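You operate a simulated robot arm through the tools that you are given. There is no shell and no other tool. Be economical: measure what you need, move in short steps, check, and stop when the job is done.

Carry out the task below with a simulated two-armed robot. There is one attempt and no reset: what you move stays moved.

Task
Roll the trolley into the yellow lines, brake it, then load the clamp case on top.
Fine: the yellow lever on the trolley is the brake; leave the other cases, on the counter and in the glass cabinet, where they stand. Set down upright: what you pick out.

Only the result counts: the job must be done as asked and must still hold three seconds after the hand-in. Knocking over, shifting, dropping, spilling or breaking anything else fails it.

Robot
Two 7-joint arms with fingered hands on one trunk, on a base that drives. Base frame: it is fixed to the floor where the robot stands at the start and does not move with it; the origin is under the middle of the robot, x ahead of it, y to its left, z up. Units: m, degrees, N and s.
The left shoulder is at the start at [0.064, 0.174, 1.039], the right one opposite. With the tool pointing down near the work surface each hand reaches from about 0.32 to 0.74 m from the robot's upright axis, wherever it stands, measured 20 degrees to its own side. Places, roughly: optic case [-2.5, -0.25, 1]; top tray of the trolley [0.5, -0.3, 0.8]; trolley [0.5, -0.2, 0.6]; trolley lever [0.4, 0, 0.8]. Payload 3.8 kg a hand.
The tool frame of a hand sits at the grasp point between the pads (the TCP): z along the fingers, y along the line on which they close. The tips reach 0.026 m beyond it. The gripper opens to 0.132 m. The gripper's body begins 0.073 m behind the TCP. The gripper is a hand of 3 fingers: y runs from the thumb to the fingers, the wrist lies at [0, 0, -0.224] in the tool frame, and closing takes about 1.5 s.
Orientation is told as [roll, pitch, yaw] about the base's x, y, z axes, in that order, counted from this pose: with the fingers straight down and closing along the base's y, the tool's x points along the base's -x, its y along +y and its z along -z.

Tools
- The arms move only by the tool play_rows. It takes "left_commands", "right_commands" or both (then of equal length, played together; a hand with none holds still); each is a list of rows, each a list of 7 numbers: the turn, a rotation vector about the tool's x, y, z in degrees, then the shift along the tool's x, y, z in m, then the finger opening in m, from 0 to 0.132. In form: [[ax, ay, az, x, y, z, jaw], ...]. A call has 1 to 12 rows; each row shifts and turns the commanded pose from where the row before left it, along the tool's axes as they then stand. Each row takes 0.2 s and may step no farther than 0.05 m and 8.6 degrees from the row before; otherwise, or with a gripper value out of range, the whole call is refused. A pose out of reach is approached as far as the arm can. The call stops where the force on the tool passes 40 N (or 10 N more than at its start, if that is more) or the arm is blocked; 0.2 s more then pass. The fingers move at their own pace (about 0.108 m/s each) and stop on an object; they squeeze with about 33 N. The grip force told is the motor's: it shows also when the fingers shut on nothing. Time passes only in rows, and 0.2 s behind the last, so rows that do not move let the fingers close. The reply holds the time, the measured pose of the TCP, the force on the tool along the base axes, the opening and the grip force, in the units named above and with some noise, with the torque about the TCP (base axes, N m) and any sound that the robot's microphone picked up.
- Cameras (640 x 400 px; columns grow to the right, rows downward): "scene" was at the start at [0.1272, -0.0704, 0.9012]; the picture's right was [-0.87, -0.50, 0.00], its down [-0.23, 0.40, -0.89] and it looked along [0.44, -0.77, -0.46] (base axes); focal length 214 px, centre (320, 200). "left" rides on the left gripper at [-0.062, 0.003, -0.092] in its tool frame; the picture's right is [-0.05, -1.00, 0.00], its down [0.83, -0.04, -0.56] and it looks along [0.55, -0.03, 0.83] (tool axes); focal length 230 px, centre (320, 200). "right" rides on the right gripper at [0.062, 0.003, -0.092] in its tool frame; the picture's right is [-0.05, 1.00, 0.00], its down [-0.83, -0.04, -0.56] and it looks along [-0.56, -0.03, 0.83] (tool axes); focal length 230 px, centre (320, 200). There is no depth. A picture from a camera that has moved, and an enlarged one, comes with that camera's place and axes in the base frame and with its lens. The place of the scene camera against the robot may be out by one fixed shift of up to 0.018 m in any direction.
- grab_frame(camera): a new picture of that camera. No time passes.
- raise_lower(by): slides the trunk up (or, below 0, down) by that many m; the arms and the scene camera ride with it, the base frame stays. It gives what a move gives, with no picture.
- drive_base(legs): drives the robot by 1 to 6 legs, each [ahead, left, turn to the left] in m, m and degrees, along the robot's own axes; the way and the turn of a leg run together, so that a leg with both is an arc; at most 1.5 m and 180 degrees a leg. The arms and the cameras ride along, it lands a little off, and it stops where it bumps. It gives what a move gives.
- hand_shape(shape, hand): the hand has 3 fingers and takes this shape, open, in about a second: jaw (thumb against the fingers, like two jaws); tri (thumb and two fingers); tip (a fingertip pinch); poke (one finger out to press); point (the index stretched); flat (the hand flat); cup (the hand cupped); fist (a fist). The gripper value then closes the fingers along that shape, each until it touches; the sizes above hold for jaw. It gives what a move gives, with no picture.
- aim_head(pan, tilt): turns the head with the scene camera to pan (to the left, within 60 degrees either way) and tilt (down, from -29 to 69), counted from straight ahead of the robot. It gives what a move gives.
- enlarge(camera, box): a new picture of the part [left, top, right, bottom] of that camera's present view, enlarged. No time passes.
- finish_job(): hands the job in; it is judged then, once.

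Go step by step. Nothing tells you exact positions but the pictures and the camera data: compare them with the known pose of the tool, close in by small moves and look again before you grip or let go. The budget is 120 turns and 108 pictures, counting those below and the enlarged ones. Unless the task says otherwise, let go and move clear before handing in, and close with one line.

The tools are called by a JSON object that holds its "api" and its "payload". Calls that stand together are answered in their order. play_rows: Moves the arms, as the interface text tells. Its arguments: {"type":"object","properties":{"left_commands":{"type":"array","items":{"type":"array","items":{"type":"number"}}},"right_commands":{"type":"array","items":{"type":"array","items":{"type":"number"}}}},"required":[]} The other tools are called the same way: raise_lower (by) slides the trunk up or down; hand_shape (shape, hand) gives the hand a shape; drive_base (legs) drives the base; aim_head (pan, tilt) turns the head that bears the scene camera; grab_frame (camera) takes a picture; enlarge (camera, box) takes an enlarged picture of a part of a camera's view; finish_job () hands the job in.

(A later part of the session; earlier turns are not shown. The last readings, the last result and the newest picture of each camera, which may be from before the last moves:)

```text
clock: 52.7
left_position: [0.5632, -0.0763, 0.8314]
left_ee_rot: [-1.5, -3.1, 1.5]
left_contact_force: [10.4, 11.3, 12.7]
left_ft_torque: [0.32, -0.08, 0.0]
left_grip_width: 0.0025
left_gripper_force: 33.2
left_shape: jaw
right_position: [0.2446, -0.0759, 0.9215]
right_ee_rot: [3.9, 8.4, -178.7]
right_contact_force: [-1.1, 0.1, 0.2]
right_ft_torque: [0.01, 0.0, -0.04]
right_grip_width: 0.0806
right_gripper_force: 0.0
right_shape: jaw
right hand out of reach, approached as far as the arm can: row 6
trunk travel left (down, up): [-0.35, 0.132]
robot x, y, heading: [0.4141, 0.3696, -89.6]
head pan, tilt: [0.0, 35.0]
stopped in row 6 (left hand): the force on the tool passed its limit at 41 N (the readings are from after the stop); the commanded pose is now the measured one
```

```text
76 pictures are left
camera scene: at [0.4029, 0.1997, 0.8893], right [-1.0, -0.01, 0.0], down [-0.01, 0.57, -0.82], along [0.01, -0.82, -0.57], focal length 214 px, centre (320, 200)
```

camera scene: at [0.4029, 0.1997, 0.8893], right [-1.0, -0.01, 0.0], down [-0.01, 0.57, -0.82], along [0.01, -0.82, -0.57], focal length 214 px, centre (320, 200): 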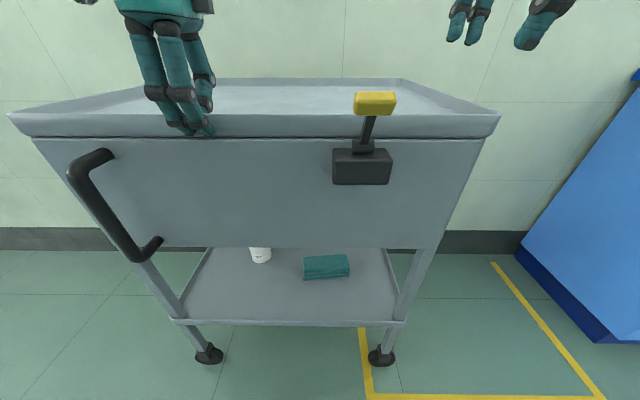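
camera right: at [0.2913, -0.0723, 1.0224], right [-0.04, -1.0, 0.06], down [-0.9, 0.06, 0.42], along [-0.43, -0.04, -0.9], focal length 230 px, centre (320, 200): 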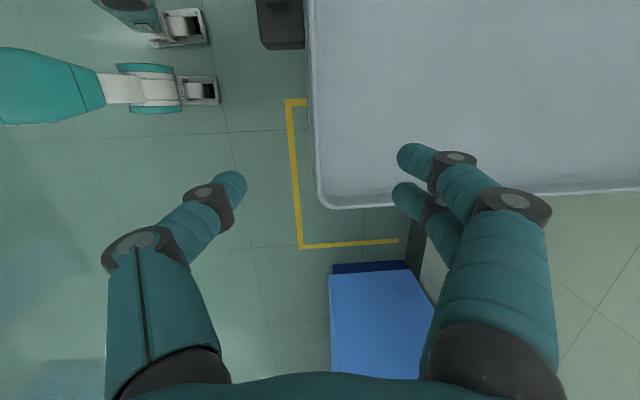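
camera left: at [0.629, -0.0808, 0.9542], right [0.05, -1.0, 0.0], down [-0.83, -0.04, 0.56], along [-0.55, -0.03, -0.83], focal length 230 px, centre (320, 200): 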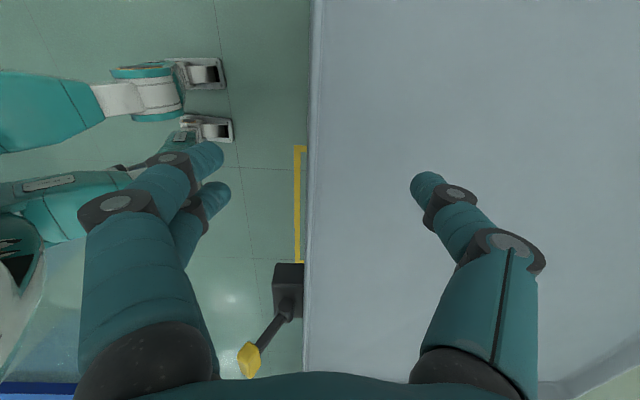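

My orientation fix went the wrong way, and the right arm can't reach inward far enough. I'll release the left hand too, straighten the right one, and shift the base 0.12 m left so the lever lies in easy reach of the right hand.

{"api": "play_rows", "payload": {"left_commands": [[0, 0, 0, 0, 0, 0, 0.05], [0, 0, 0, 0, 0, 0, 0.1], [0, 3.1, 0, 0, 0, -0.03, 0.1], [0, 0, 0, 0, 0, -0.03, 0.1], [0, 0, 0, 0, 0, -0.03, 0.1]], "right_commands": [[3.9, -8, 0, 0, 0, 0, 0.08], [0, 0, 0, 0, 0, 0, 0.08], [0, 0, 0, 0, 0, 0, 0.08], [0, 0, 0, 0, 0, 0, 0.08], [0, 0, 0, 0, 0, 0, 0.08]]}}

{"api": "drive_base", "payload": {"legs": [[0, 0.12, 0]]}}

{"api": "grab_frame", "payload": {"camera": "scene"}}

{"api": "grab_frame", "payload": {"camera": "right"}}

```text
refused: row 1 steps farther than a row can; nothing moved
```

```text
clock: 53.7
left_position: [0.5649, -0.077, 0.8334]
left_ee_rot: [-1.6, -0.5, 0.2]
left_contact_force: [-8.7, 3.4, 2.1]
left_ft_torque: [0.18, 0.1, -0.03]
left_grip_width: 0.0027
left_gripper_force: 33.2
left_shape: jaw
right_position: [0.2618, -0.0772, 0.9222]
right_ee_rot: [3.9, 8.4, -178.9]
right_contact_force: [-0.8, 0.7, 0.0]
right_ft_torque: [-0.02, 0.0, 0.03]
right_grip_width: 0.0806
right_gripper_force: 0.1
right_shape: jaw
trunk travel left (down, up): [-0.35, 0.132]
robot x, y, heading: [0.4311, 0.3693, -89.8]
head pan, tilt: [0.0, 35.0]
stopped in leg 1: the force on the tool passed its limit at 50 N (the readings are from after the stop); the commanded pose is now the measured one
```

```text
75 pictures are left
camera scene: at [0.4205, 0.1993, 0.8892], right [-1.0, -0.01, 0.0], down [0.0, 0.57, -0.82], along [0.01, -0.82, -0.57], focal length 214 px, centre (320, 200)
```

scene: 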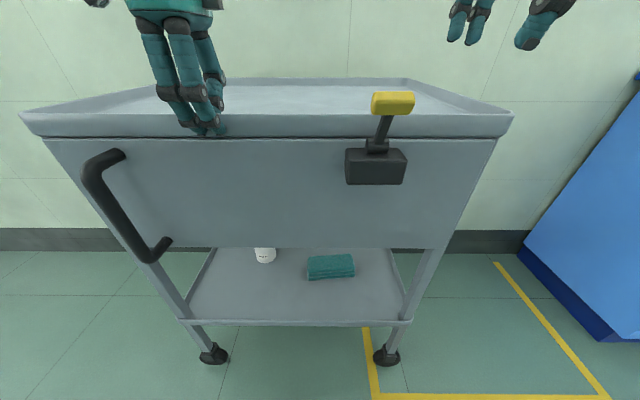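

```text
74 pictures are left
camera right: at [0.3078, -0.0724, 1.0223], right [-0.04, -1.0, 0.06], down [-0.9, 0.06, 0.42], along [-0.43, -0.04, -0.9], focal length 230 px, centre (320, 200)
```

right: 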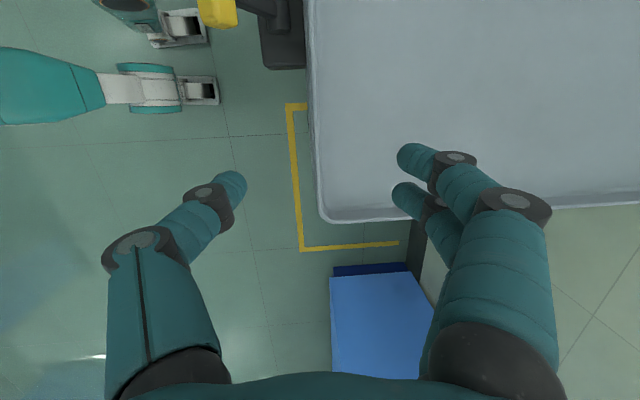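

The combined turn was too large and the base stopped because the left hand still held on; nothing else moved. Now I'll release the left hand and straighten in two steps, then shift the base.

{"api": "play_rows", "payload": {"left_commands": [[0, 0, 0, 0, 0, 0, 0.05], [0, 0, 0, 0, 0, 0, 0.1], [0, 0, 0, 0, 0, -0.03, 0.1], [0, 0, 0, 0, 0, -0.03, 0.1], [0, 0, 0, 0, 0, -0.03, 0.1]], "right_commands": [[2, -4, 0, 0, 0, 0, 0.08], [2, -4, 0, 0, 0, 0, 0.08], [0, 0, 0, 0, 0, 0, 0.08], [0, 0, 0, 0, 0, 0, 0.08], [0, 0, 0, 0, 0, 0, 0.08]]}}

{"api": "drive_base", "payload": {"legs": [[0, 0.12, 0]]}}

{"api": "grab_frame", "payload": {"camera": "right"}}

```text
clock: 54.9
left_position: [0.5678, -0.0735, 0.9243]
left_ee_rot: [-1.5, -0.9, 0.4]
left_contact_force: [-0.7, 0.4, -0.6]
left_ft_torque: [0.03, 0.02, -0.01]
left_grip_width: 0.0997
left_gripper_force: 0.1
left_shape: jaw
right_position: [0.2593, -0.0775, 0.9218]
right_ee_rot: [-0.2, 0.5, -179.2]
right_contact_force: [0.3, -0.1, -0.1]
right_ft_torque: [-0.04, -0.01, -0.01]
right_grip_width: 0.0804
right_gripper_force: 0.0
right_shape: jaw
trunk travel left (down, up): [-0.35, 0.132]
robot x, y, heading: [0.4325, 0.3668, -89.5]
head pan, tilt: [0.0, 35.0]
```

```text
clock: 56.6
left_position: [0.689, -0.0726, 0.9232]
left_ee_rot: [-1.6, -0.9, 0.4]
left_contact_force: [-0.4, 1.3, -0.1]
left_ft_torque: [0.0, 0.01, 0.01]
left_grip_width: 0.0999
left_gripper_force: 0.1
left_shape: jaw
right_position: [0.382, -0.0777, 0.9225]
right_ee_rot: [-0.2, 0.4, -179.2]
right_contact_force: [-0.8, -0.2, 0.6]
right_ft_torque: [-0.01, 0.0, 0.0]
right_grip_width: 0.0805
right_gripper_force: 0.0
right_shape: jaw
trunk travel left (down, up): [-0.35, 0.132]
robot x, y, heading: [0.5522, 0.3718, -89.5]
head pan, tilt: [0.0, 35.0]
```

```text
73 pictures are left
camera right: at [0.4417, -0.08, 1.0154], right [-0.04, -1.0, 0.0], down [-0.84, 0.03, 0.55], along [-0.55, 0.02, -0.84], focal length 230 px, centre (320, 200)
```

right: 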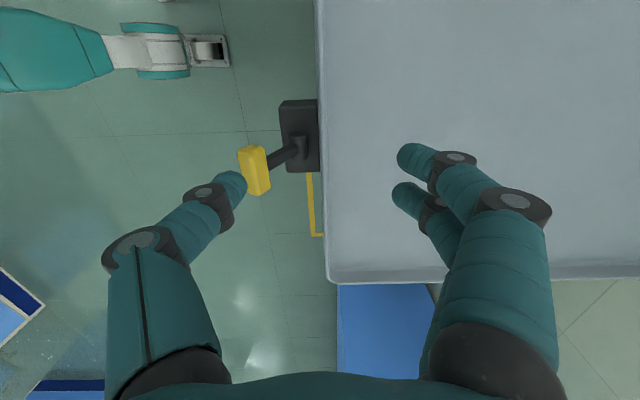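

The knob is at about (0.364,-0.026,0.85). I'll bring the right hand over it, narrow the opening, and descend to straddle it.

{"api": "play_rows", "payload": {"right_commands": [[0, 0, -0.8, -0.009, -0.026, 0, 0.06], [0, 0, 0, -0.009, -0.026, 0, 0.06], [0, 0, 0, 0, 0, 0.02, 0.06], [0, 0, 0, 0, 0, 0.015, 0.06]]}}

{"api": "grab_frame", "payload": {"camera": "right"}}

{"api": "grab_frame", "payload": {"camera": "scene"}}

```text
clock: 57.6
left_position: [0.6877, -0.0728, 0.9235]
left_ee_rot: [-1.7, -0.9, 0.4]
left_contact_force: [-0.2, 0.0, 0.6]
left_ft_torque: [0.0, 0.02, 0.01]
left_grip_width: 0.0999
left_gripper_force: 0.1
left_shape: jaw
right_position: [0.3485, -0.0386, 0.8804]
right_ee_rot: [-0.1, 0.5, -178.4]
right_contact_force: [0.0, 1.1, -0.2]
right_ft_torque: [0.0, 0.04, 0.02]
right_grip_width: 0.0609
right_gripper_force: 0.1
right_shape: jaw
right hand out of reach, approached as far as the arm can: row 1, 2
trunk travel left (down, up): [-0.35, 0.132]
robot x, y, heading: [0.5508, 0.3672, -89.5]
head pan, tilt: [0.0, 35.0]
```

```text
72 pictures are left
camera right: at [0.4092, -0.0402, 0.974], right [-0.02, -1.0, 0.0], down [-0.84, 0.02, 0.55], along [-0.55, 0.02, -0.84], focal length 230 px, centre (320, 200)
```

right: 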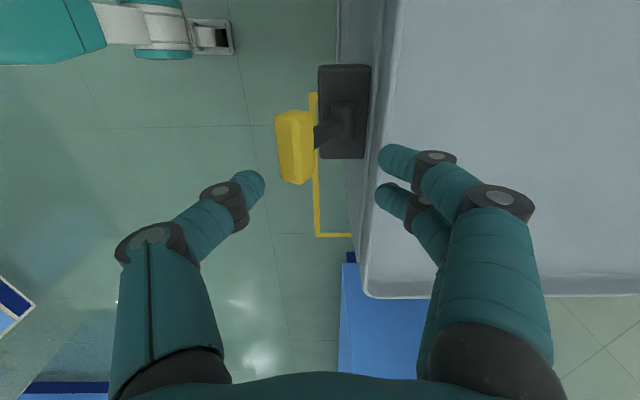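

```text
71 pictures are left
camera scene: at [0.5418, 0.1999, 0.8892], right [-1.0, -0.01, 0.0], down [0.0, 0.57, -0.82], along [0.01, -0.82, -0.57], focal length 214 px, centre (320, 200)
```

scene: 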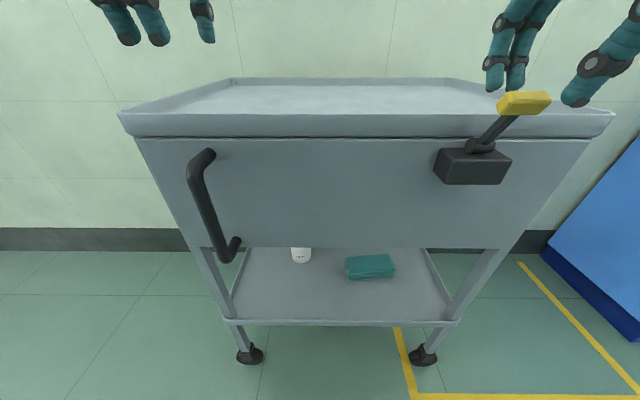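

{"api": "drive_base", "payload": {"legs": [[-0.015, 0.015, 0]]}}

{"api": "grab_frame", "payload": {"camera": "right"}}

```text
clock: 58.4
left_position: [0.7026, -0.0588, 0.9241]
left_ee_rot: [-1.7, -0.9, 0.4]
left_contact_force: [0.7, 0.3, 0.7]
left_ft_torque: [0.0, 0.01, -0.01]
left_grip_width: 0.0997
left_gripper_force: 0.1
left_shape: jaw
right_position: [0.3647, -0.0223, 0.8809]
right_ee_rot: [-0.2, 0.4, -178.4]
right_contact_force: [0.3, 0.6, -1.1]
right_ft_torque: [-0.01, 0.02, 0.02]
right_grip_width: 0.0608
right_gripper_force: 0.0
right_shape: jaw
trunk travel left (down, up): [-0.35, 0.132]
robot x, y, heading: [0.5625, 0.3841, -89.7]
head pan, tilt: [0.0, 35.0]
```

```text
70 pictures are left
camera right: at [0.4244, -0.0251, 0.9743], right [-0.02, -1.0, 0.0], down [-0.84, 0.02, 0.55], along [-0.55, 0.02, -0.84], focal length 230 px, centre (320, 200)
```

right: 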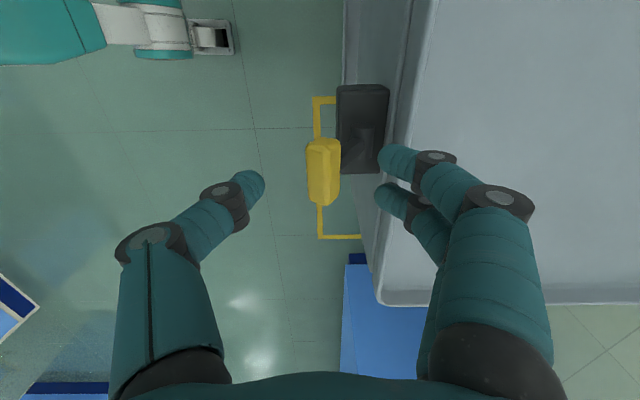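

The knob is centred between the fingers. I'll descend and grip it.

{"api": "play_rows", "payload": {"right_commands": [[0, 0, 0, 0, 0, 0.011, 0.06], [0, 0, 0, 0, 0, 0.011, 0.06], [0, 0, 0, 0, 0, 0, 0.03], [0, 0, 0, 0, 0, 0, 0.0], [0, 0, 0, 0, 0, 0, 0.0], [0, 0, 0, 0, 0, 0, 0.0], [0, 0, 0, 0, 0, 0, 0.0]]}}

{"api": "grab_frame", "payload": {"camera": "scene"}}

```text
clock: 60.0
left_position: [0.7036, -0.059, 0.923]
left_ee_rot: [-1.5, -0.9, 0.4]
left_contact_force: [0.4, -0.1, 0.4]
left_ft_torque: [-0.02, 0.02, -0.02]
left_grip_width: 0.0998
left_gripper_force: 0.0
left_shape: jaw
right_position: [0.3635, -0.0252, 0.8579]
right_ee_rot: [-0.3, 0.5, -178.4]
right_contact_force: [1.2, -1.2, -12.7]
right_ft_torque: [0.17, -0.04, 0.03]
right_grip_width: 0.0068
right_gripper_force: 33.0
right_shape: jaw
trunk travel left (down, up): [-0.35, 0.132]
robot x, y, heading: [0.5658, 0.3839, -89.6]
head pan, tilt: [0.0, 35.0]
```

```text
69 pictures are left
camera scene: at [0.5564, 0.2141, 0.8889], right [-1.0, -0.01, 0.0], down [0.0, 0.57, -0.82], along [0.01, -0.82, -0.57], focal length 214 px, centre (320, 200)
```

scene: 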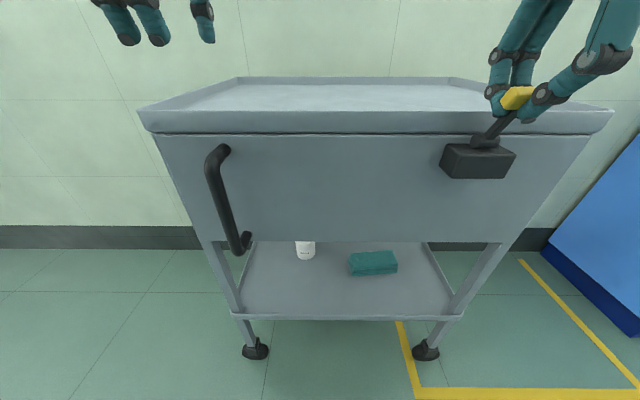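

I hold the knob. I'll try swinging it outward and down along its arc.

{"api": "play_rows", "payload": {"right_commands": [[-4, 0, 0, 0, -0.008, 0.003, 0.0], [-4, 0, 0, 0, -0.008, 0.004, 0.0], [-4, 0, 0, 0, -0.008, 0.005, 0.0], [0, 0, 0, 0, 0, 0, 0.0]]}}

{"api": "grab_frame", "payload": {"camera": "scene"}}

```text
clock: 60.8
left_position: [0.7055, -0.0588, 0.9234]
left_ee_rot: [-1.4, -0.8, 0.7]
left_contact_force: [-0.5, -0.5, 0.5]
left_ft_torque: [0.0, 0.01, -0.03]
left_grip_width: 0.0998
left_gripper_force: 0.0
left_shape: jaw
right_position: [0.3617, -0.0161, 0.853]
right_ee_rot: [10.6, 2.0, -177.3]
right_contact_force: [16.9, -8.0, -2.1]
right_ft_torque: [0.15, -0.17, 0.19]
right_grip_width: 0.0069
right_gripper_force: 33.1
right_shape: jaw
right hand out of reach, approached as far as the arm can: row 2, 3
trunk travel left (down, up): [-0.35, 0.132]
robot x, y, heading: [0.5648, 0.3865, -89.1]
head pan, tilt: [0.0, 35.0]
stopped in row 3 (right hand): the force on the tool passed its limit at 46 N (the readings are from after the stop); the commanded pose is now the measured one
```

```text
68 pictures are left
camera scene: at [0.5578, 0.2142, 0.8892], right [-1.0, -0.01, 0.0], down [-0.01, 0.57, -0.82], along [0.01, -0.82, -0.57], focal length 214 px, centre (320, 200)
```

scene: 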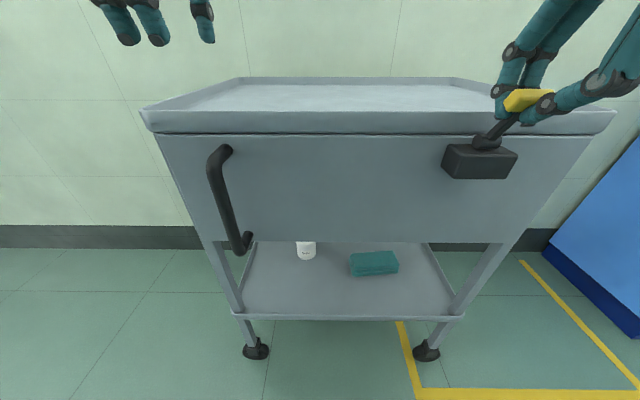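

The lever moves, but the arm is at its limit in this posture. I'll release, rise, turn the hand back to its natural yaw, and push the knob from above with closed fingers.

{"api": "play_rows", "payload": {"right_commands": [[0, 0, 0, 0, 0, 0, 0.05], [0, 0, 0, 0, 0, 0, 0.06], [4, 0, 0, 0, 0, -0.03, 0.06], [6, 0, 0, 0, 0, -0.04, 0.06], [0, 0, -8, 0, 0, -0.03, 0.06], [0, 0, -8, 0, 0, 0, 0.04], [0, 0, -8, 0, 0, 0, 0.0], [0, 0, -8, 0, 0, 0, 0.0], [0, 0, -8, 0, 0, 0, 0.0], [0, 0, -8, 0, 0, 0, 0.0], [0, 0, -8, 0, 0, 0, 0.0], [0, 0, -8, 0, 0, 0, 0.0]]}}

{"api": "drive_base", "payload": {"legs": [[-0.1, 0, 0]]}}

{"api": "play_rows", "payload": {"right_commands": [[0, 0, -8, 0, 0, 0, 0.0], [0, 0, -8, 0, 0, 0, 0.0], [0, 0, -7, 0, 0, 0, 0.0]]}}

{"api": "grab_frame", "payload": {"camera": "scene"}}

{"api": "grab_frame", "payload": {"camera": "right"}}

```text
clock: 63.4
left_position: [0.7046, -0.059, 0.9236]
left_ee_rot: [-1.6, -0.9, 0.5]
left_contact_force: [0.1, 0.3, -0.4]
left_ft_torque: [-0.01, 0.02, 0.01]
left_grip_width: 0.0998
left_gripper_force: 0.0
left_shape: jaw
right_position: [0.3493, -0.0085, 0.9511]
right_ee_rot: [1.6, 0.2, -113.5]
right_contact_force: [0.4, 0.0, -0.1]
right_ft_torque: [-0.04, 0.02, -0.01]
right_grip_width: 0.0003
right_gripper_force: 33.6
right_shape: jaw
right hand out of reach, approached as far as the arm can: row 3, 5
trunk travel left (down, up): [-0.35, 0.132]
robot x, y, heading: [0.5666, 0.384, -89.7]
head pan, tilt: [0.0, 35.0]
```

```text
clock: 64.5
left_position: [0.704, 0.0452, 0.9233]
left_ee_rot: [-1.6, -0.9, 0.5]
left_contact_force: [-0.7, -0.2, -0.5]
left_ft_torque: [-0.01, 0.04, 0.01]
left_grip_width: 0.0995
left_gripper_force: 0.0
left_shape: jaw
right_position: [0.3485, 0.0932, 0.9502]
right_ee_rot: [1.6, 0.2, -113.5]
right_contact_force: [0.3, -0.1, 0.5]
right_ft_torque: [0.0, 0.0, 0.01]
right_grip_width: 0.0004
right_gripper_force: 33.5
right_shape: jaw
trunk travel left (down, up): [-0.35, 0.132]
robot x, y, heading: [0.5667, 0.4906, -89.4]
head pan, tilt: [0.0, 35.0]
```

```text
clock: 65.3
left_position: [0.704, 0.0434, 0.9239]
left_ee_rot: [-1.5, -1.0, 0.6]
left_contact_force: [0.1, 0.0, 0.9]
left_ft_torque: [-0.02, 0.0, 0.0]
left_grip_width: 0.0999
left_gripper_force: 0.0
left_shape: jaw
right_position: [0.3475, 0.0929, 0.9513]
right_ee_rot: [1.6, -0.4, -90.5]
right_contact_force: [0.6, 0.3, -0.2]
right_ft_torque: [0.01, 0.0, -0.04]
right_grip_width: 0.0002
right_gripper_force: 33.2
right_shape: jaw
trunk travel left (down, up): [-0.35, 0.132]
robot x, y, heading: [0.5653, 0.4853, -89.6]
head pan, tilt: [0.0, 35.0]
```

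```text
67 pictures are left
camera scene: at [0.5566, 0.3166, 0.8891], right [-1.0, -0.01, 0.0], down [-0.01, 0.57, -0.82], along [0.01, -0.82, -0.57], focal length 214 px, centre (320, 200)
```

scene: 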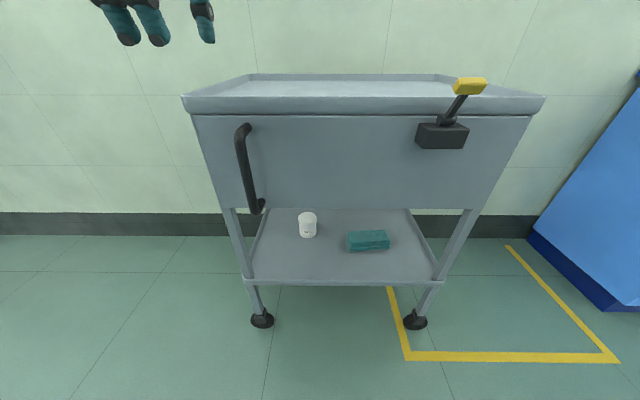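

```text
66 pictures are left
camera right: at [0.3485, 0.1545, 1.0427], right [1.0, -0.06, 0.03], down [-0.07, -0.83, 0.56], along [-0.01, -0.56, -0.83], focal length 230 px, centre (320, 200)
```

right: 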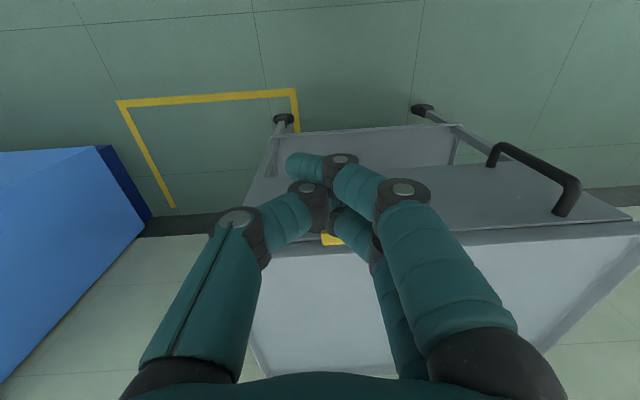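

I'll place the closed fingertips above the knob, then press down and outward along its arc.

{"api": "play_rows", "payload": {"right_commands": [[0, 0, 0, -0.039, 0.005, 0, 0.0], [0, 0, 0, -0.039, 0.005, 0, 0.0], [0, 0, 0, -0.039, 0.005, 0, 0.0], [0, 0, 0, 0, 0, 0.02, 0.0], [0, 0, 0, 0, 0, 0.02, 0.0]]}}

{"api": "grab_frame", "payload": {"camera": "scene"}}

```text
clock: 66.5
left_position: [0.704, 0.0441, 0.9228]
left_ee_rot: [-1.6, -1.0, 0.4]
left_contact_force: [-0.3, 0.1, 0.1]
left_ft_torque: [0.03, -0.02, 0.01]
left_grip_width: 0.0996
left_gripper_force: 0.0
left_shape: jaw
right_position: [0.3643, -0.0219, 0.9124]
right_ee_rot: [1.7, -0.4, -90.5]
right_contact_force: [0.5, -0.4, 0.0]
right_ft_torque: [-0.01, 0.03, -0.03]
right_grip_width: 0.0
right_gripper_force: 32.9
right_shape: jaw
trunk travel left (down, up): [-0.35, 0.132]
robot x, y, heading: [0.5618, 0.4867, -89.4]
head pan, tilt: [0.0, 35.0]
```

```text
65 pictures are left
camera scene: at [0.5565, 0.3165, 0.8891], right [-1.0, -0.01, 0.0], down [-0.01, 0.57, -0.82], along [0.01, -0.82, -0.57], focal length 214 px, centre (320, 200)
```

scene: 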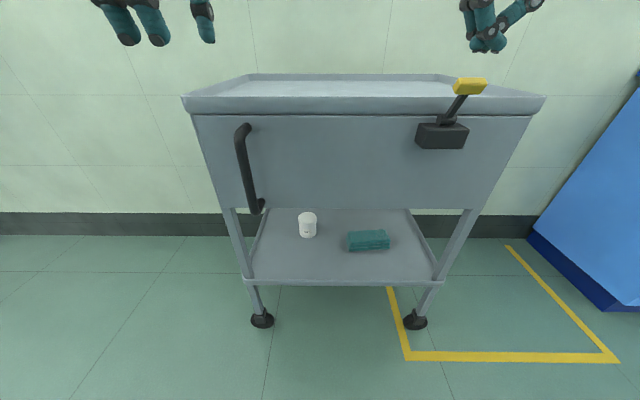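

{"api": "play_rows", "payload": {"right_commands": [[0, 0, 0, -0.003, 0, 0.012, 0.0], [0, 0, 0, 0, 0, 0.012, 0.0], [0, 0, 0, 0.004, 0, 0.008, 0.0], [0, 0, 0, 0.005, 0, 0.008, 0.0], [0, 0, 0, 0.005, 0, 0.008, 0.0], [0, 0, 0, 0.004, 0, 0.008, 0.0], [0, 0, 0, 0.003, 0, 0.008, 0.0], [0, 0, 0, 0.003, 0, 0.008, 0.0], [0, 0, 0, 0.002, 0, 0.008, 0.0]]}}

{"api": "grab_frame", "payload": {"camera": "scene"}}

```text
clock: 67.6
left_position: [0.7033, 0.0449, 0.9244]
left_ee_rot: [-1.6, -0.8, 0.5]
left_contact_force: [0.6, 0.2, 0.5]
left_ft_torque: [-0.01, 0.01, 0.01]
left_grip_width: 0.0997
left_gripper_force: 0.1
left_shape: jaw
right_position: [0.3627, -0.0215, 0.8816]
right_ee_rot: [1.1, -2.0, -90.6]
right_contact_force: [0.5, 3.6, 16.3]
right_ft_torque: [-0.08, -0.22, 0.07]
right_grip_width: 0.0001
right_gripper_force: 33.6
right_shape: jaw
trunk travel left (down, up): [-0.35, 0.132]
robot x, y, heading: [0.5636, 0.4881, -89.6]
head pan, tilt: [0.0, 35.0]
stopped in row 5 (right hand): the force on the tool passed its limit at 47 N (the readings are from after the stop); the commanded pose is now the measured one
```

```text
64 pictures are left
camera scene: at [0.5569, 0.3175, 0.8893], right [-1.0, -0.01, 0.0], down [-0.01, 0.57, -0.82], along [0.01, -0.82, -0.57], focal length 214 px, centre (320, 200)
```

scene: 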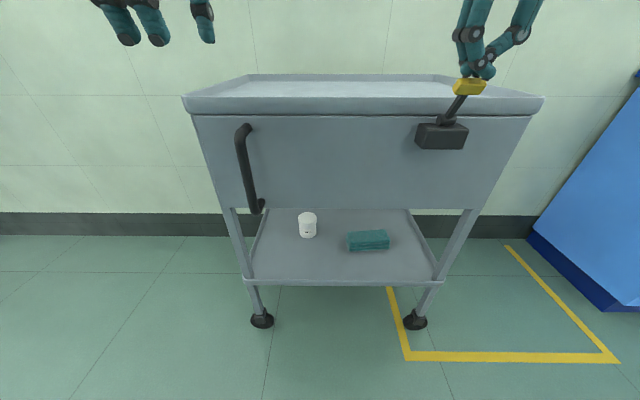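

Pressing down with 47 N didn't move the lever. I'll test the other direction: push the knob inward from outside.

{"api": "play_rows", "payload": {"right_commands": [[0, 0, 0, 0, 0, -0.03, 0.0], [0, 0, 0, 0.04, 0, 0, 0.0], [0, 0, 0, 0.04, 0, 0, 0.0], [0, 0, 0, 0, 0, 0.03, 0.0], [0, 0, 0, 0, 0, 0.025, 0.0], [0, 0, 0, -0.015, 0, 0, 0.0], [0, 0, 0, -0.012, 0, 0, 0.0], [0, 0, 0, -0.01, 0, 0, 0.0], [0, 0, 0, -0.01, 0, 0, 0.0], [0, 0, 0, -0.01, 0, 0, 0.0], [0, 0, 0, -0.01, 0, 0, 0.0]]}}

{"api": "grab_frame", "payload": {"camera": "scene"}}

```text
clock: 70.0
left_position: [0.7032, 0.044, 0.9219]
left_ee_rot: [-1.5, -0.8, 0.5]
left_contact_force: [0.4, 0.3, 0.3]
left_ft_torque: [-0.01, 0.0, 0.01]
left_grip_width: 0.0998
left_gripper_force: 0.0
left_shape: jaw
right_position: [0.3625, -0.0102, 0.8538]
right_ee_rot: [1.2, -1.8, -90.4]
right_contact_force: [-0.6, -0.2, 0.6]
right_ft_torque: [0.03, 0.0, 0.02]
right_grip_width: 0.0
right_gripper_force: 32.3
right_shape: jaw
trunk travel left (down, up): [-0.35, 0.132]
robot x, y, heading: [0.5612, 0.488, -89.7]
head pan, tilt: [0.0, 35.0]
```

```text
63 pictures are left
camera scene: at [0.5564, 0.3163, 0.8891], right [-1.0, -0.01, 0.0], down [-0.01, 0.57, -0.82], along [0.01, -0.82, -0.57], focal length 214 px, centre (320, 200)
```

scene: 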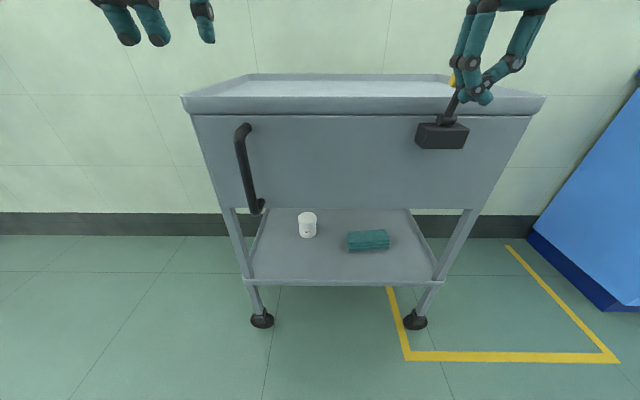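

{"api": "play_rows", "payload": {"right_commands": [[0, 0, 0, -0.006, 0, 0, 0.0], [0, 0, 0, -0.006, 0, 0, 0.0], [0, 0, 0, -0.006, 0, 0, 0.0], [0, 0, 0, -0.006, 0, 0, 0.0], [0, 0, 0, -0.006, 0, 0, 0.0]]}}

{"api": "enlarge", "payload": {"camera": "scene", "box": [400, 40, 560, 160]}}

```text
clock: 71.2
left_position: [0.7042, 0.0428, 0.9229]
left_ee_rot: [-1.7, -0.9, 0.5]
left_contact_force: [-0.1, 0.4, 0.2]
left_ft_torque: [0.02, 0.0, -0.03]
left_grip_width: 0.0997
left_gripper_force: 0.1
left_shape: jaw
right_position: [0.3627, -0.0401, 0.8542]
right_ee_rot: [1.2, -1.9, -90.5]
right_contact_force: [0.0, 1.0, -0.3]
right_ft_torque: [0.01, -0.01, -0.01]
right_grip_width: 0.0001
right_gripper_force: 33.2
right_shape: jaw
trunk travel left (down, up): [-0.35, 0.132]
robot x, y, heading: [0.5665, 0.4843, -89.5]
head pan, tilt: [0.0, 35.0]
```

```text
3.33 times, centred on (480, 100) of scene
camera zoom: at [0.5564, 0.3164, 0.8891], right [-1.0, -0.01, 0.0], down [-0.01, 0.57, -0.82], along [0.01, -0.82, -0.57], focal length 715 px, centre (-213, 533)
```

zoom: 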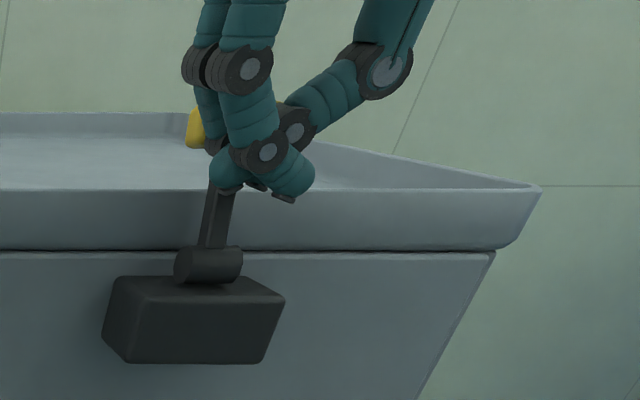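

The lever follows inward freely, so its outer position was one end stop. I'll rise slightly to clear the rim and push it on inward.

{"api": "play_rows", "payload": {"right_commands": [[0, 0, 0, 0, 0, -0.012, 0.0], [0, 0, 0, -0.006, 0, 0, 0.0], [0, 0, 0, -0.006, 0, 0, 0.0], [0, 0, 0, -0.006, 0, 0, 0.0], [0, 0, 0, -0.006, 0, 0, 0.0], [0, 0, 0, -0.006, 0, 0, 0.0], [0, 0, 0, -0.006, 0, 0, 0.0]]}}

{"api": "enlarge", "payload": {"camera": "scene", "box": [400, 40, 560, 160]}}

```text
clock: 72.6
left_position: [0.7039, 0.0449, 0.9241]
left_ee_rot: [-1.6, -0.7, 0.5]
left_contact_force: [0.5, 0.6, 0.3]
left_ft_torque: [-0.01, 0.02, 0.03]
left_grip_width: 0.0998
left_gripper_force: 0.0
left_shape: jaw
right_position: [0.3626, -0.0579, 0.8656]
right_ee_rot: [1.3, -0.3, -91.0]
right_contact_force: [1.4, 18.8, 8.8]
right_ft_torque: [0.15, 0.05, -0.12]
right_grip_width: 0.0001
right_gripper_force: 33.3
right_shape: jaw
trunk travel left (down, up): [-0.35, 0.132]
robot x, y, heading: [0.5658, 0.4885, -89.6]
head pan, tilt: [0.0, 35.0]
stopped in row 6 (right hand): the force on the tool passed its limit at 45 N (the readings are from after the stop); the commanded pose is now the measured one
```

```text
3.33 times, centred on (480, 100) of scene
camera zoom: at [0.5569, 0.3185, 0.8895], right [-1.0, -0.01, 0.0], down [-0.01, 0.57, -0.82], along [0.01, -0.82, -0.57], focal length 715 px, centre (-213, 533)
```

zoom: 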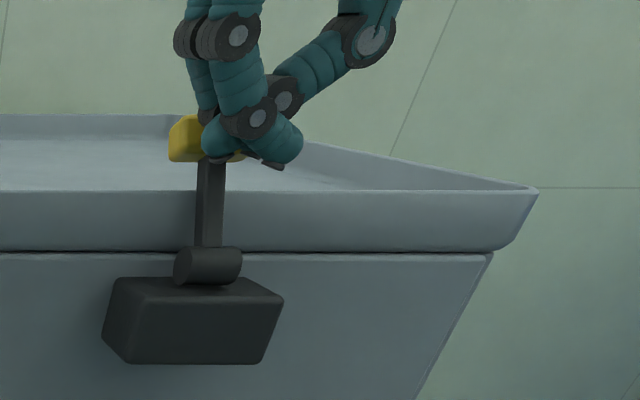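

The lever has reached its inner stop. I'll withdraw the right hand upward and check that it stays, then bring the base back to regrip the rim.

{"api": "play_rows", "payload": {"right_commands": [[0, 0, 0, 0.02, 0, 0, 0.0], [0, 0, 0, 0.03, 0, -0.02, 0.0], [0, 0, 0, 0.03, 0, -0.04, 0.0], [0, 0, 0, 0, 0, -0.04, 0.0]]}}

{"api": "drive_base", "payload": {"legs": [[0.11, -0.13, -0.4]]}}

{"api": "grab_frame", "payload": {"camera": "scene"}}

```text
clock: 73.6
left_position: [0.7029, 0.0446, 0.9237]
left_ee_rot: [-1.6, -0.9, 0.4]
left_contact_force: [0.3, -0.5, 0.1]
left_ft_torque: [0.03, -0.01, 0.0]
left_grip_width: 0.0999
left_gripper_force: 0.1
left_shape: jaw
right_position: [0.3578, 0.0199, 0.9651]
right_ee_rot: [1.3, -0.5, -90.9]
right_contact_force: [-0.2, 0.5, 0.4]
right_ft_torque: [0.0, 0.02, 0.02]
right_grip_width: 0.0
right_gripper_force: 33.4
right_shape: jaw
trunk travel left (down, up): [-0.35, 0.132]
robot x, y, heading: [0.5668, 0.4841, -89.4]
head pan, tilt: [0.0, 35.0]
```

```text
clock: 75.4
left_position: [0.5729, -0.0679, 0.9234]
left_ee_rot: [-1.5, -0.9, 0.2]
left_contact_force: [0.6, 0.5, -0.1]
left_ft_torque: [-0.01, 0.01, 0.02]
left_grip_width: 0.0999
left_gripper_force: 0.0
left_shape: jaw
right_position: [0.2258, -0.0887, 0.9653]
right_ee_rot: [1.5, -0.6, -91.1]
right_contact_force: [0.1, 0.0, -0.1]
right_ft_torque: [0.03, -0.01, -0.02]
right_grip_width: 0.0
right_gripper_force: 33.3
right_shape: jaw
trunk travel left (down, up): [-0.35, 0.132]
robot x, y, heading: [0.4324, 0.3781, -89.7]
head pan, tilt: [0.0, 35.0]
```

```text
60 pictures are left
camera scene: at [0.426, 0.2063, 0.8891], right [-1.0, 0.0, 0.0], down [0.0, 0.57, -0.82], along [0.0, -0.82, -0.57], focal length 214 px, centre (320, 200)
```

scene: 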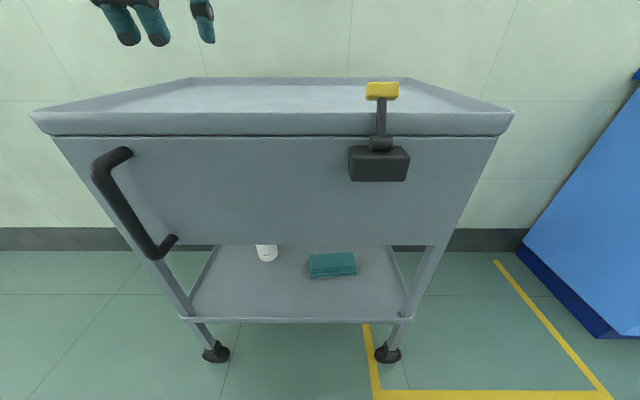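

The lever stayed in its new upright position. Now I'll regrip: the left hand lowers onto the rim while the right hand turns to its gripping yaw.

{"api": "play_rows", "payload": {"left_commands": [[0, 0, 0, 0, -0.014, 0.02, 0.1], [0, 0, 0, 0, 0, 0.02, 0.1], [0, 0, 0, 0, 0, 0.02, 0.1], [0, 0, 0, 0, 0, 0.015, 0.1], [0, 0, 0, 0, 0, 0.012, 0.1], [0, 0, 0, 0, 0, 0, 0.05], [0, 0, 0, 0, 0, 0, 0.0], [0, 0, 0, 0, 0, 0, 0.0], [0, 0, 0, 0, 0, 0, 0.0], [0, 0, 0, 0, 0, 0, 0.0], [0, 0, 0, 0, 0, 0, 0.0], [0, 0, 0, 0, 0, 0, 0.0]], "right_commands": [[0, 0, 8.1, 0, 0, 0, 0.1], [0, 0, 8.1, 0, 0, 0, 0.1], [0, 0, 8.1, 0, 0, 0, 0.1], [0, 0, 8.1, 0, 0, 0, 0.1], [0, 0, 8.1, 0, 0, 0, 0.1], [0, 0, 8.1, 0, 0, 0, 0.1], [0, 0, 8.1, 0, 0, 0, 0.1], [0, 0, 8.1, 0, 0, 0, 0.1], [0, 0, 8.1, 0, 0, 0, 0.1], [0, 0, 8.1, 0, 0, 0, 0.1], [0, 0, 8.1, 0, 0, 0, 0.1], [0, 0, 0, 0, 0, 0, 0.1]]}}

```text
clock: 78.0
left_position: [0.5727, -0.0839, 0.8357]
left_ee_rot: [-1.5, -0.9, 0.2]
left_contact_force: [-0.6, 0.4, -5.3]
left_ft_torque: [0.05, 0.02, -0.02]
left_grip_width: 0.0001
left_gripper_force: 33.0
left_shape: jaw
right_position: [0.2257, -0.088, 0.9654]
right_ee_rot: [0.6, 1.4, 179.7]
right_contact_force: [0.2, 0.9, -0.1]
right_ft_torque: [0.0, -0.02, 0.0]
right_grip_width: 0.0995
right_gripper_force: 0.0
right_shape: jaw
trunk travel left (down, up): [-0.35, 0.132]
robot x, y, heading: [0.4339, 0.3799, -89.9]
head pan, tilt: [0.0, 35.0]
```

{"api": "play_rows", "payload": {"left_commands": [[0, 0, 0, 0.004, 0, 0, 0.0], [0, 0, 0, 0.004, 0, 0, 0.0], [0, 0, 0, 0.004, 0, 0, 0.0], [0, 0, 0, 0.004, 0, 0, 0.0], [0, 0, 0, 0.004, 0, 0, 0.0]]}}

{"api": "grab_frame", "payload": {"camera": "scene"}}

```text
clock: 79.2
left_position: [0.5537, -0.0837, 0.8356]
left_ee_rot: [-1.6, -0.7, 0.3]
left_contact_force: [0.9, 3.4, -5.2]
left_ft_torque: [0.02, -0.02, 0.0]
left_grip_width: 0.0
left_gripper_force: 32.9
left_shape: jaw
right_position: [0.2263, -0.0876, 0.9653]
right_ee_rot: [0.6, 1.4, 179.8]
right_contact_force: [0.7, 0.2, 0.3]
right_ft_torque: [0.01, 0.02, 0.03]
right_grip_width: 0.0997
right_gripper_force: 0.0
right_shape: jaw
trunk travel left (down, up): [-0.35, 0.132]
robot x, y, heading: [0.4381, 0.3766, -89.6]
head pan, tilt: [0.0, 35.0]
```

```text
59 pictures are left
camera scene: at [0.4263, 0.2065, 0.8892], right [-1.0, 0.0, 0.0], down [0.0, 0.57, -0.82], along [0.0, -0.82, -0.57], focal length 214 px, centre (320, 200)
```

scene: 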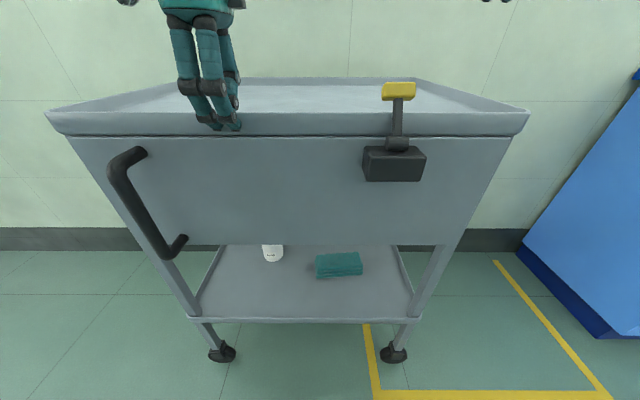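

The trolley rolled easily, so the brake is now off (lever up = free, lever out = braked). I'll grip with the right hand too.

{"api": "play_rows", "payload": {"right_commands": [[0, 0, 0, 0, -0.004, 0.026, 0.1], [0, 0, 0, 0, 0, 0.026, 0.1], [0, 0, 0, 0, 0, 0.026, 0.1], [0, 0, 0, 0, 0, 0.026, 0.1], [0, 0, 0, 0, 0, 0.025, 0.1], [0, 0, 0, 0, 0, 0, 0.05], [0, 0, 0, 0, 0, 0, 0.0], [0, 0, 0, 0, 0, 0, 0.0], [0, 0, 0, 0, 0, 0, 0.0], [0, 0, 0, 0, 0, 0, 0.0], [0, 0, 0, 0, 0, 0, 0.0]]}}

{"api": "drive_base", "payload": {"legs": [[0, -0.2, 0]]}}

{"api": "grab_frame", "payload": {"camera": "scene"}}

```text
clock: 81.6
left_position: [0.5527, -0.0839, 0.8352]
left_ee_rot: [-1.7, -0.9, 0.2]
left_contact_force: [-4.6, -8.9, -13.7]
left_ft_torque: [-0.2, 0.07, 0.0]
left_grip_width: 0.0
left_gripper_force: 32.6
left_shape: jaw
right_position: [0.2288, -0.0772, 0.8335]
right_ee_rot: [-0.1, 1.3, 179.7]
right_contact_force: [2.9, 37.5, 8.5]
right_ft_torque: [0.75, -0.04, 0.02]
right_grip_width: 0.0039
right_gripper_force: 32.5
right_shape: jaw
trunk travel left (down, up): [-0.35, 0.132]
robot x, y, heading: [0.4342, 0.3789, -89.7]
head pan, tilt: [0.0, 35.0]
```

```text
clock: 84.0
left_position: [0.3495, -0.0835, 0.837]
left_ee_rot: [-1.7, -0.9, 0.1]
left_contact_force: [-4.0, -4.3, -14.9]
left_ft_torque: [-0.1, 0.08, 0.04]
left_grip_width: 0.0002
left_gripper_force: 33.3
left_shape: jaw
right_position: [0.0238, -0.0789, 0.8354]
right_ee_rot: [0.2, 1.5, 179.7]
right_contact_force: [3.7, 36.3, 4.4]
right_ft_torque: [0.72, -0.07, -0.03]
right_grip_width: 0.0032
right_gripper_force: 33.4
right_shape: jaw
trunk travel left (down, up): [-0.35, 0.132]
robot x, y, heading: [0.2292, 0.3769, -89.8]
head pan, tilt: [0.0, 35.0]
```

```text
58 pictures are left
camera scene: at [0.2214, 0.2078, 0.8895], right [-1.0, 0.0, 0.0], down [0.0, 0.57, -0.82], along [0.0, -0.82, -0.57], focal length 214 px, centre (320, 200)
```

scene: 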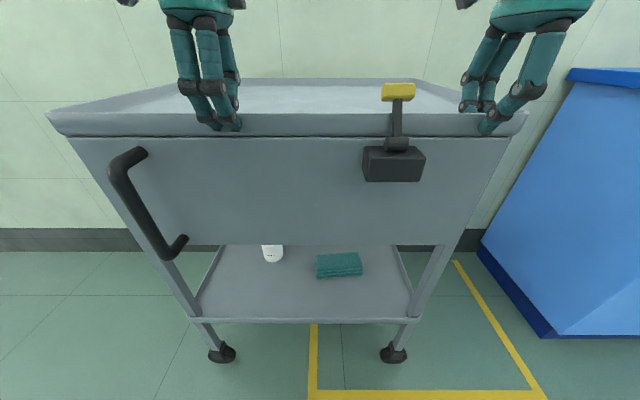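

It rolls straight. Relative to the bay the trolley needs about 0.37 m more; I'll go 0.30 and re-measure.

{"api": "drive_base", "payload": {"legs": [[0, -0.3, 0]]}}

{"api": "grab_frame", "payload": {"camera": "scene"}}

```text
clock: 87.2
left_position: [0.0513, -0.083, 0.8359]
left_ee_rot: [-1.6, -0.9, 0.3]
left_contact_force: [-4.9, -0.1, -13.0]
left_ft_torque: [-0.03, 0.08, 0.0]
left_grip_width: 0.0
left_gripper_force: 33.0
left_shape: jaw
right_position: [-0.2727, -0.0784, 0.8336]
right_ee_rot: [-0.5, 1.4, 180.0]
right_contact_force: [3.7, 32.5, 5.3]
right_ft_torque: [0.65, -0.02, 0.0]
right_grip_width: 0.0036
right_gripper_force: 32.7
right_shape: jaw
trunk travel left (down, up): [-0.35, 0.132]
robot x, y, heading: [-0.0678, 0.3727, -89.6]
head pan, tilt: [0.0, 35.0]
```

```text
57 pictures are left
camera scene: at [-0.0762, 0.2068, 0.8896], right [-1.0, -0.01, 0.0], down [0.0, 0.57, -0.82], along [0.01, -0.82, -0.57], focal length 214 px, centre (320, 200)
```

scene: 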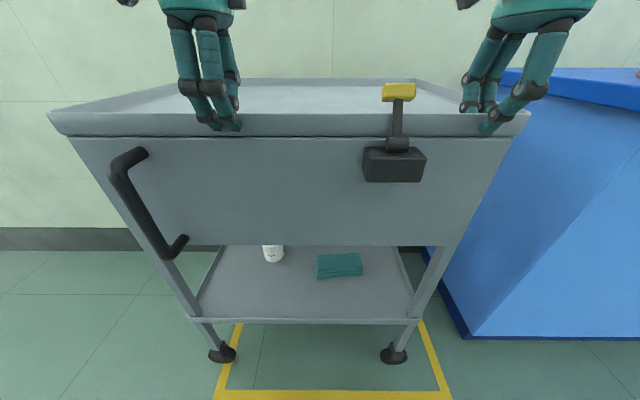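

At wheel level the bay centre lies about 0.08 m further; also a couple of centimetres toward me would centre it in depth. I'll make that final move.

{"api": "drive_base", "payload": {"legs": [[-0.025, -0.08, 0]]}}

{"api": "grab_frame", "payload": {"camera": "scene"}}

```text
clock: 88.6
left_position: [-0.0187, -0.0741, 0.8385]
left_ee_rot: [-3.0, -0.7, 1.4]
left_contact_force: [-1.2, -15.6, -8.1]
left_ft_torque: [-0.33, 0.03, 0.0]
left_grip_width: 0.0
left_gripper_force: 33.4
left_shape: jaw
right_position: [-0.3439, -0.0679, 0.8347]
right_ee_rot: [0.3, 1.4, -179.8]
right_contact_force: [1.6, -4.5, -2.6]
right_ft_torque: [-0.1, -0.06, 0.02]
right_grip_width: 0.0079
right_gripper_force: 32.3
right_shape: jaw
trunk travel left (down, up): [-0.35, 0.132]
robot x, y, heading: [-0.1395, 0.3966, -89.5]
head pan, tilt: [0.0, 35.0]
stopped in leg 1: the force on the tool passed its limit at 42 N (the readings are from after the stop); the commanded pose is now the measured one
```

```text
56 pictures are left
camera scene: at [-0.1484, 0.223, 0.8886], right [-1.0, -0.01, 0.0], down [0.0, 0.58, -0.82], along [0.01, -0.82, -0.58], focal length 214 px, centre (320, 200)
```

scene: 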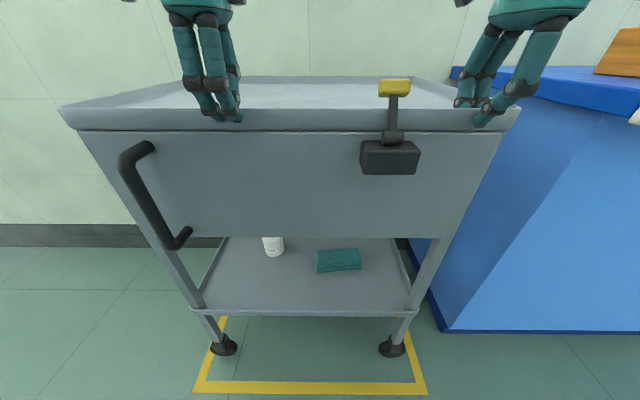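

{"api": "enlarge", "payload": {"camera": "scene", "box": [180, 300, 440, 400]}}

```text
2.46 times, centred on (310, 350) of scene
camera zoom: at [-0.1484, 0.223, 0.8886], right [-1.0, -0.01, 0.0], down [0.0, 0.58, -0.82], along [0.01, -0.82, -0.58], focal length 528 px, centre (345, -169)
```

zoom: 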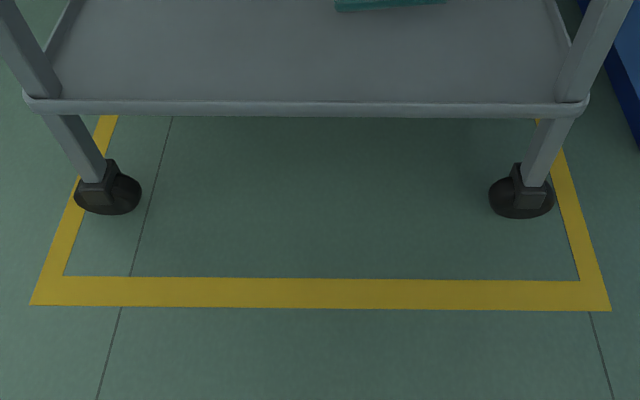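

About 1.2 cm more toward the counter will centre it. I'll nudge with both arms.

{"api": "play_rows", "payload": {"left_commands": [[0, 0, 0, 0.004, 0, 0, 0.0], [0, 0, 0, 0.004, 0, 0, 0.0], [0, 0, 0, 0.004, 0, 0, 0.0], [0, 0, 0, 0.002, 0, 0, 0.0], [0, 0, 0, 0, 0, 0, 0.0]], "right_commands": [[0, 0, 0, -0.004, 0, 0, 0.0], [0, 0, 0, -0.004, 0, 0, 0.0], [0, 0, 0, -0.004, 0, 0, 0.0], [0, 0, 0, -0.002, 0, 0, 0.0], [0, 0, 0, 0, 0, 0, 0.0]]}}

{"api": "enlarge", "payload": {"camera": "scene", "box": [180, 300, 440, 400]}}

```text
clock: 89.8
left_position: [-0.0326, -0.0759, 0.8387]
left_ee_rot: [-3.0, -0.6, 1.1]
left_contact_force: [-0.3, -17.1, -5.0]
left_ft_torque: [-0.34, -0.01, -0.03]
left_grip_width: 0.0
left_gripper_force: 32.3
left_shape: jaw
right_position: [-0.3566, -0.0679, 0.8338]
right_ee_rot: [0.4, 1.4, -179.8]
right_contact_force: [2.2, -13.8, 2.1]
right_ft_torque: [-0.27, -0.05, 0.0]
right_grip_width: 0.0081
right_gripper_force: 32.8
right_shape: jaw
trunk travel left (down, up): [-0.35, 0.132]
robot x, y, heading: [-0.1429, 0.3966, -89.8]
head pan, tilt: [0.0, 35.0]
```

```text
2.46 times, centred on (310, 350) of scene
camera zoom: at [-0.1479, 0.2226, 0.8887], right [-1.0, -0.01, 0.0], down [0.0, 0.58, -0.82], along [0.01, -0.82, -0.58], focal length 528 px, centre (345, -169)
```

zoom: 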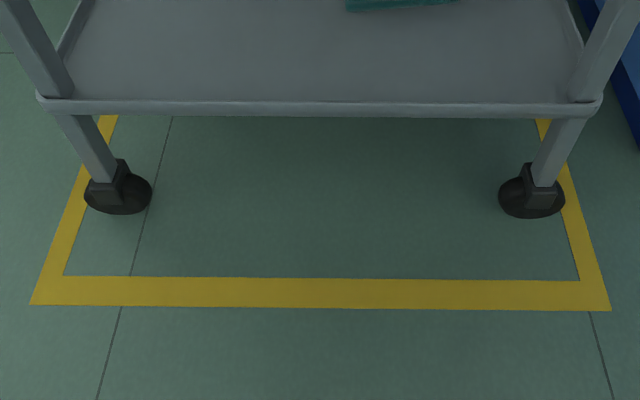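

The trolley is centred in the bay. Now I'll open both hands gently, rise, and turn the right hand back to its natural yaw for the lever.

{"api": "play_rows", "payload": {"left_commands": [[0, 0, 0, 0, 0, 0, 0.03], [0, 0, 0, 0, 0, 0, 0.07], [0, 0, 0, 0, 0, 0, 0.09], [0, 0, 0, 0, 0, -0.03, 0.09], [0, 0, 0, 0, 0, -0.04, 0.09], [0, 0, 0, 0, 0, -0.04, 0.09], [0, 0, 0, 0, 0, 0, 0.09], [0, 0, 0, 0, 0, 0, 0.09], [0, 0, 0, 0, 0, 0, 0.09], [0, 0, 0, 0, 0, 0, 0.09], [0, 0, 0, 0, 0, 0, 0.09], [0, 0, 0, 0, 0, 0, 0.09]], "right_commands": [[0, 0, 0, 0, 0, 0, 0.03], [0, 0, 0, 0, 0, 0, 0.07], [0, 0, 0, 0, 0, 0, 0.09], [0, 0, 0, 0, 0, -0.03, 0.09], [0, 0, 0, 0, 0, -0.04, 0.09], [0, 0, 0, 0, 0, -0.04, 0.09], [0, 0, -8.5, 0, 0, 0, 0.05], [0, 0, -8.5, 0, 0, 0, 0.0], [0, 0, -8.5, 0, 0, 0, 0.0], [0, 0, -8.5, 0, 0, 0, 0.0], [0, 0, -8.5, 0, 0, 0, 0.0], [0, 0, -8.5, 0, 0, 0, 0.0]]}}

{"api": "play_rows", "payload": {"right_commands": [[0, 0, -8.5, 0, 0, 0, 0.0], [0, 0, -8.5, 0, 0, 0, 0.0], [0, 0, -8.5, 0, 0, 0, 0.0], [0, 0, -8.5, 0, 0, 0, 0.0], [0, 0, -5, 0, 0, 0, 0.0], [0, 0, 0, 0, 0, 0, 0.0]]}}

{"api": "grab_frame", "payload": {"camera": "scene"}}

{"api": "grab_frame", "payload": {"camera": "left"}}

```text
clock: 92.4
left_position: [-0.0328, -0.0675, 0.949]
left_ee_rot: [-3.0, -0.6, 1.1]
left_contact_force: [0.1, -0.4, -0.1]
left_ft_torque: [0.01, 0.0, -0.06]
left_grip_width: 0.0896
left_gripper_force: 0.1
left_shape: jaw
right_position: [-0.3596, -0.064, 0.9444]
right_ee_rot: [1.2, 0.7, -128.7]
right_contact_force: [0.1, -0.5, -0.5]
right_ft_torque: [0.0, -0.01, -0.03]
right_grip_width: 0.0002
right_gripper_force: 33.6
right_shape: jaw
trunk travel left (down, up): [-0.35, 0.132]
robot x, y, heading: [-0.1413, 0.399, -89.4]
head pan, tilt: [0.0, 35.0]
```

```text
clock: 93.8
left_position: [-0.0334, -0.0682, 0.9493]
left_ee_rot: [-3.1, -0.6, 1.2]
left_contact_force: [-0.5, -0.2, 0.1]
left_ft_torque: [-0.02, 0.01, -0.02]
left_grip_width: 0.0898
left_gripper_force: 0.0
left_shape: jaw
right_position: [-0.3605, -0.0648, 0.9462]
right_ee_rot: [1.4, -0.4, -89.8]
right_contact_force: [-0.4, 0.0, -0.4]
right_ft_torque: [0.0, 0.0, 0.01]
right_grip_width: 0.0001
right_gripper_force: 32.6
right_shape: jaw
trunk travel left (down, up): [-0.35, 0.132]
robot x, y, heading: [-0.1391, 0.3963, -89.4]
head pan, tilt: [0.0, 35.0]
```

```text
53 pictures are left
camera scene: at [-0.1481, 0.2252, 0.8892], right [-1.0, -0.01, 0.0], down [0.0, 0.57, -0.82], along [0.01, -0.82, -0.57], focal length 214 px, centre (320, 200)
```

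scene: 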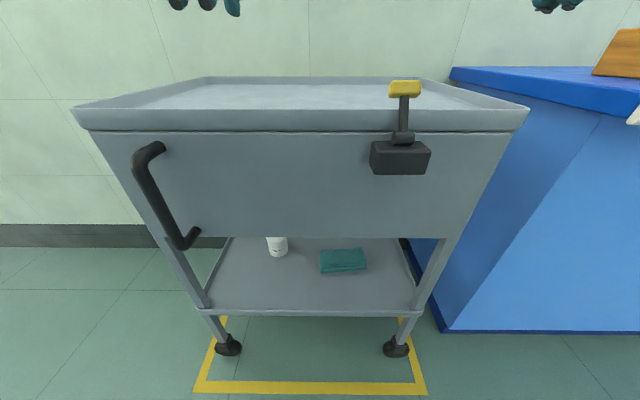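

```text
52 pictures are left
camera left: at [0.0271, -0.0574, 1.0418], right [0.07, -1.0, 0.05], down [-0.84, -0.03, 0.55], along [-0.54, -0.08, -0.84], focal length 230 px, centre (320, 200)
```

left: 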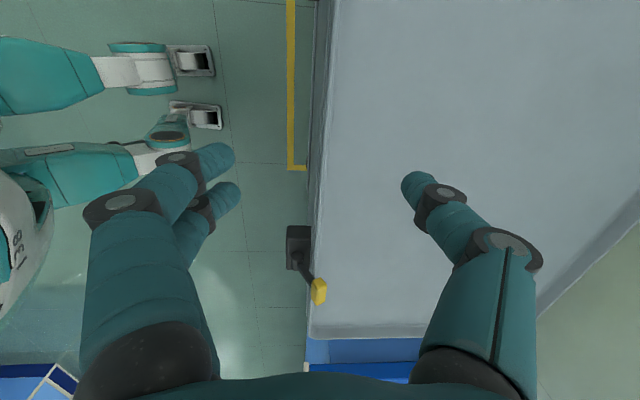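

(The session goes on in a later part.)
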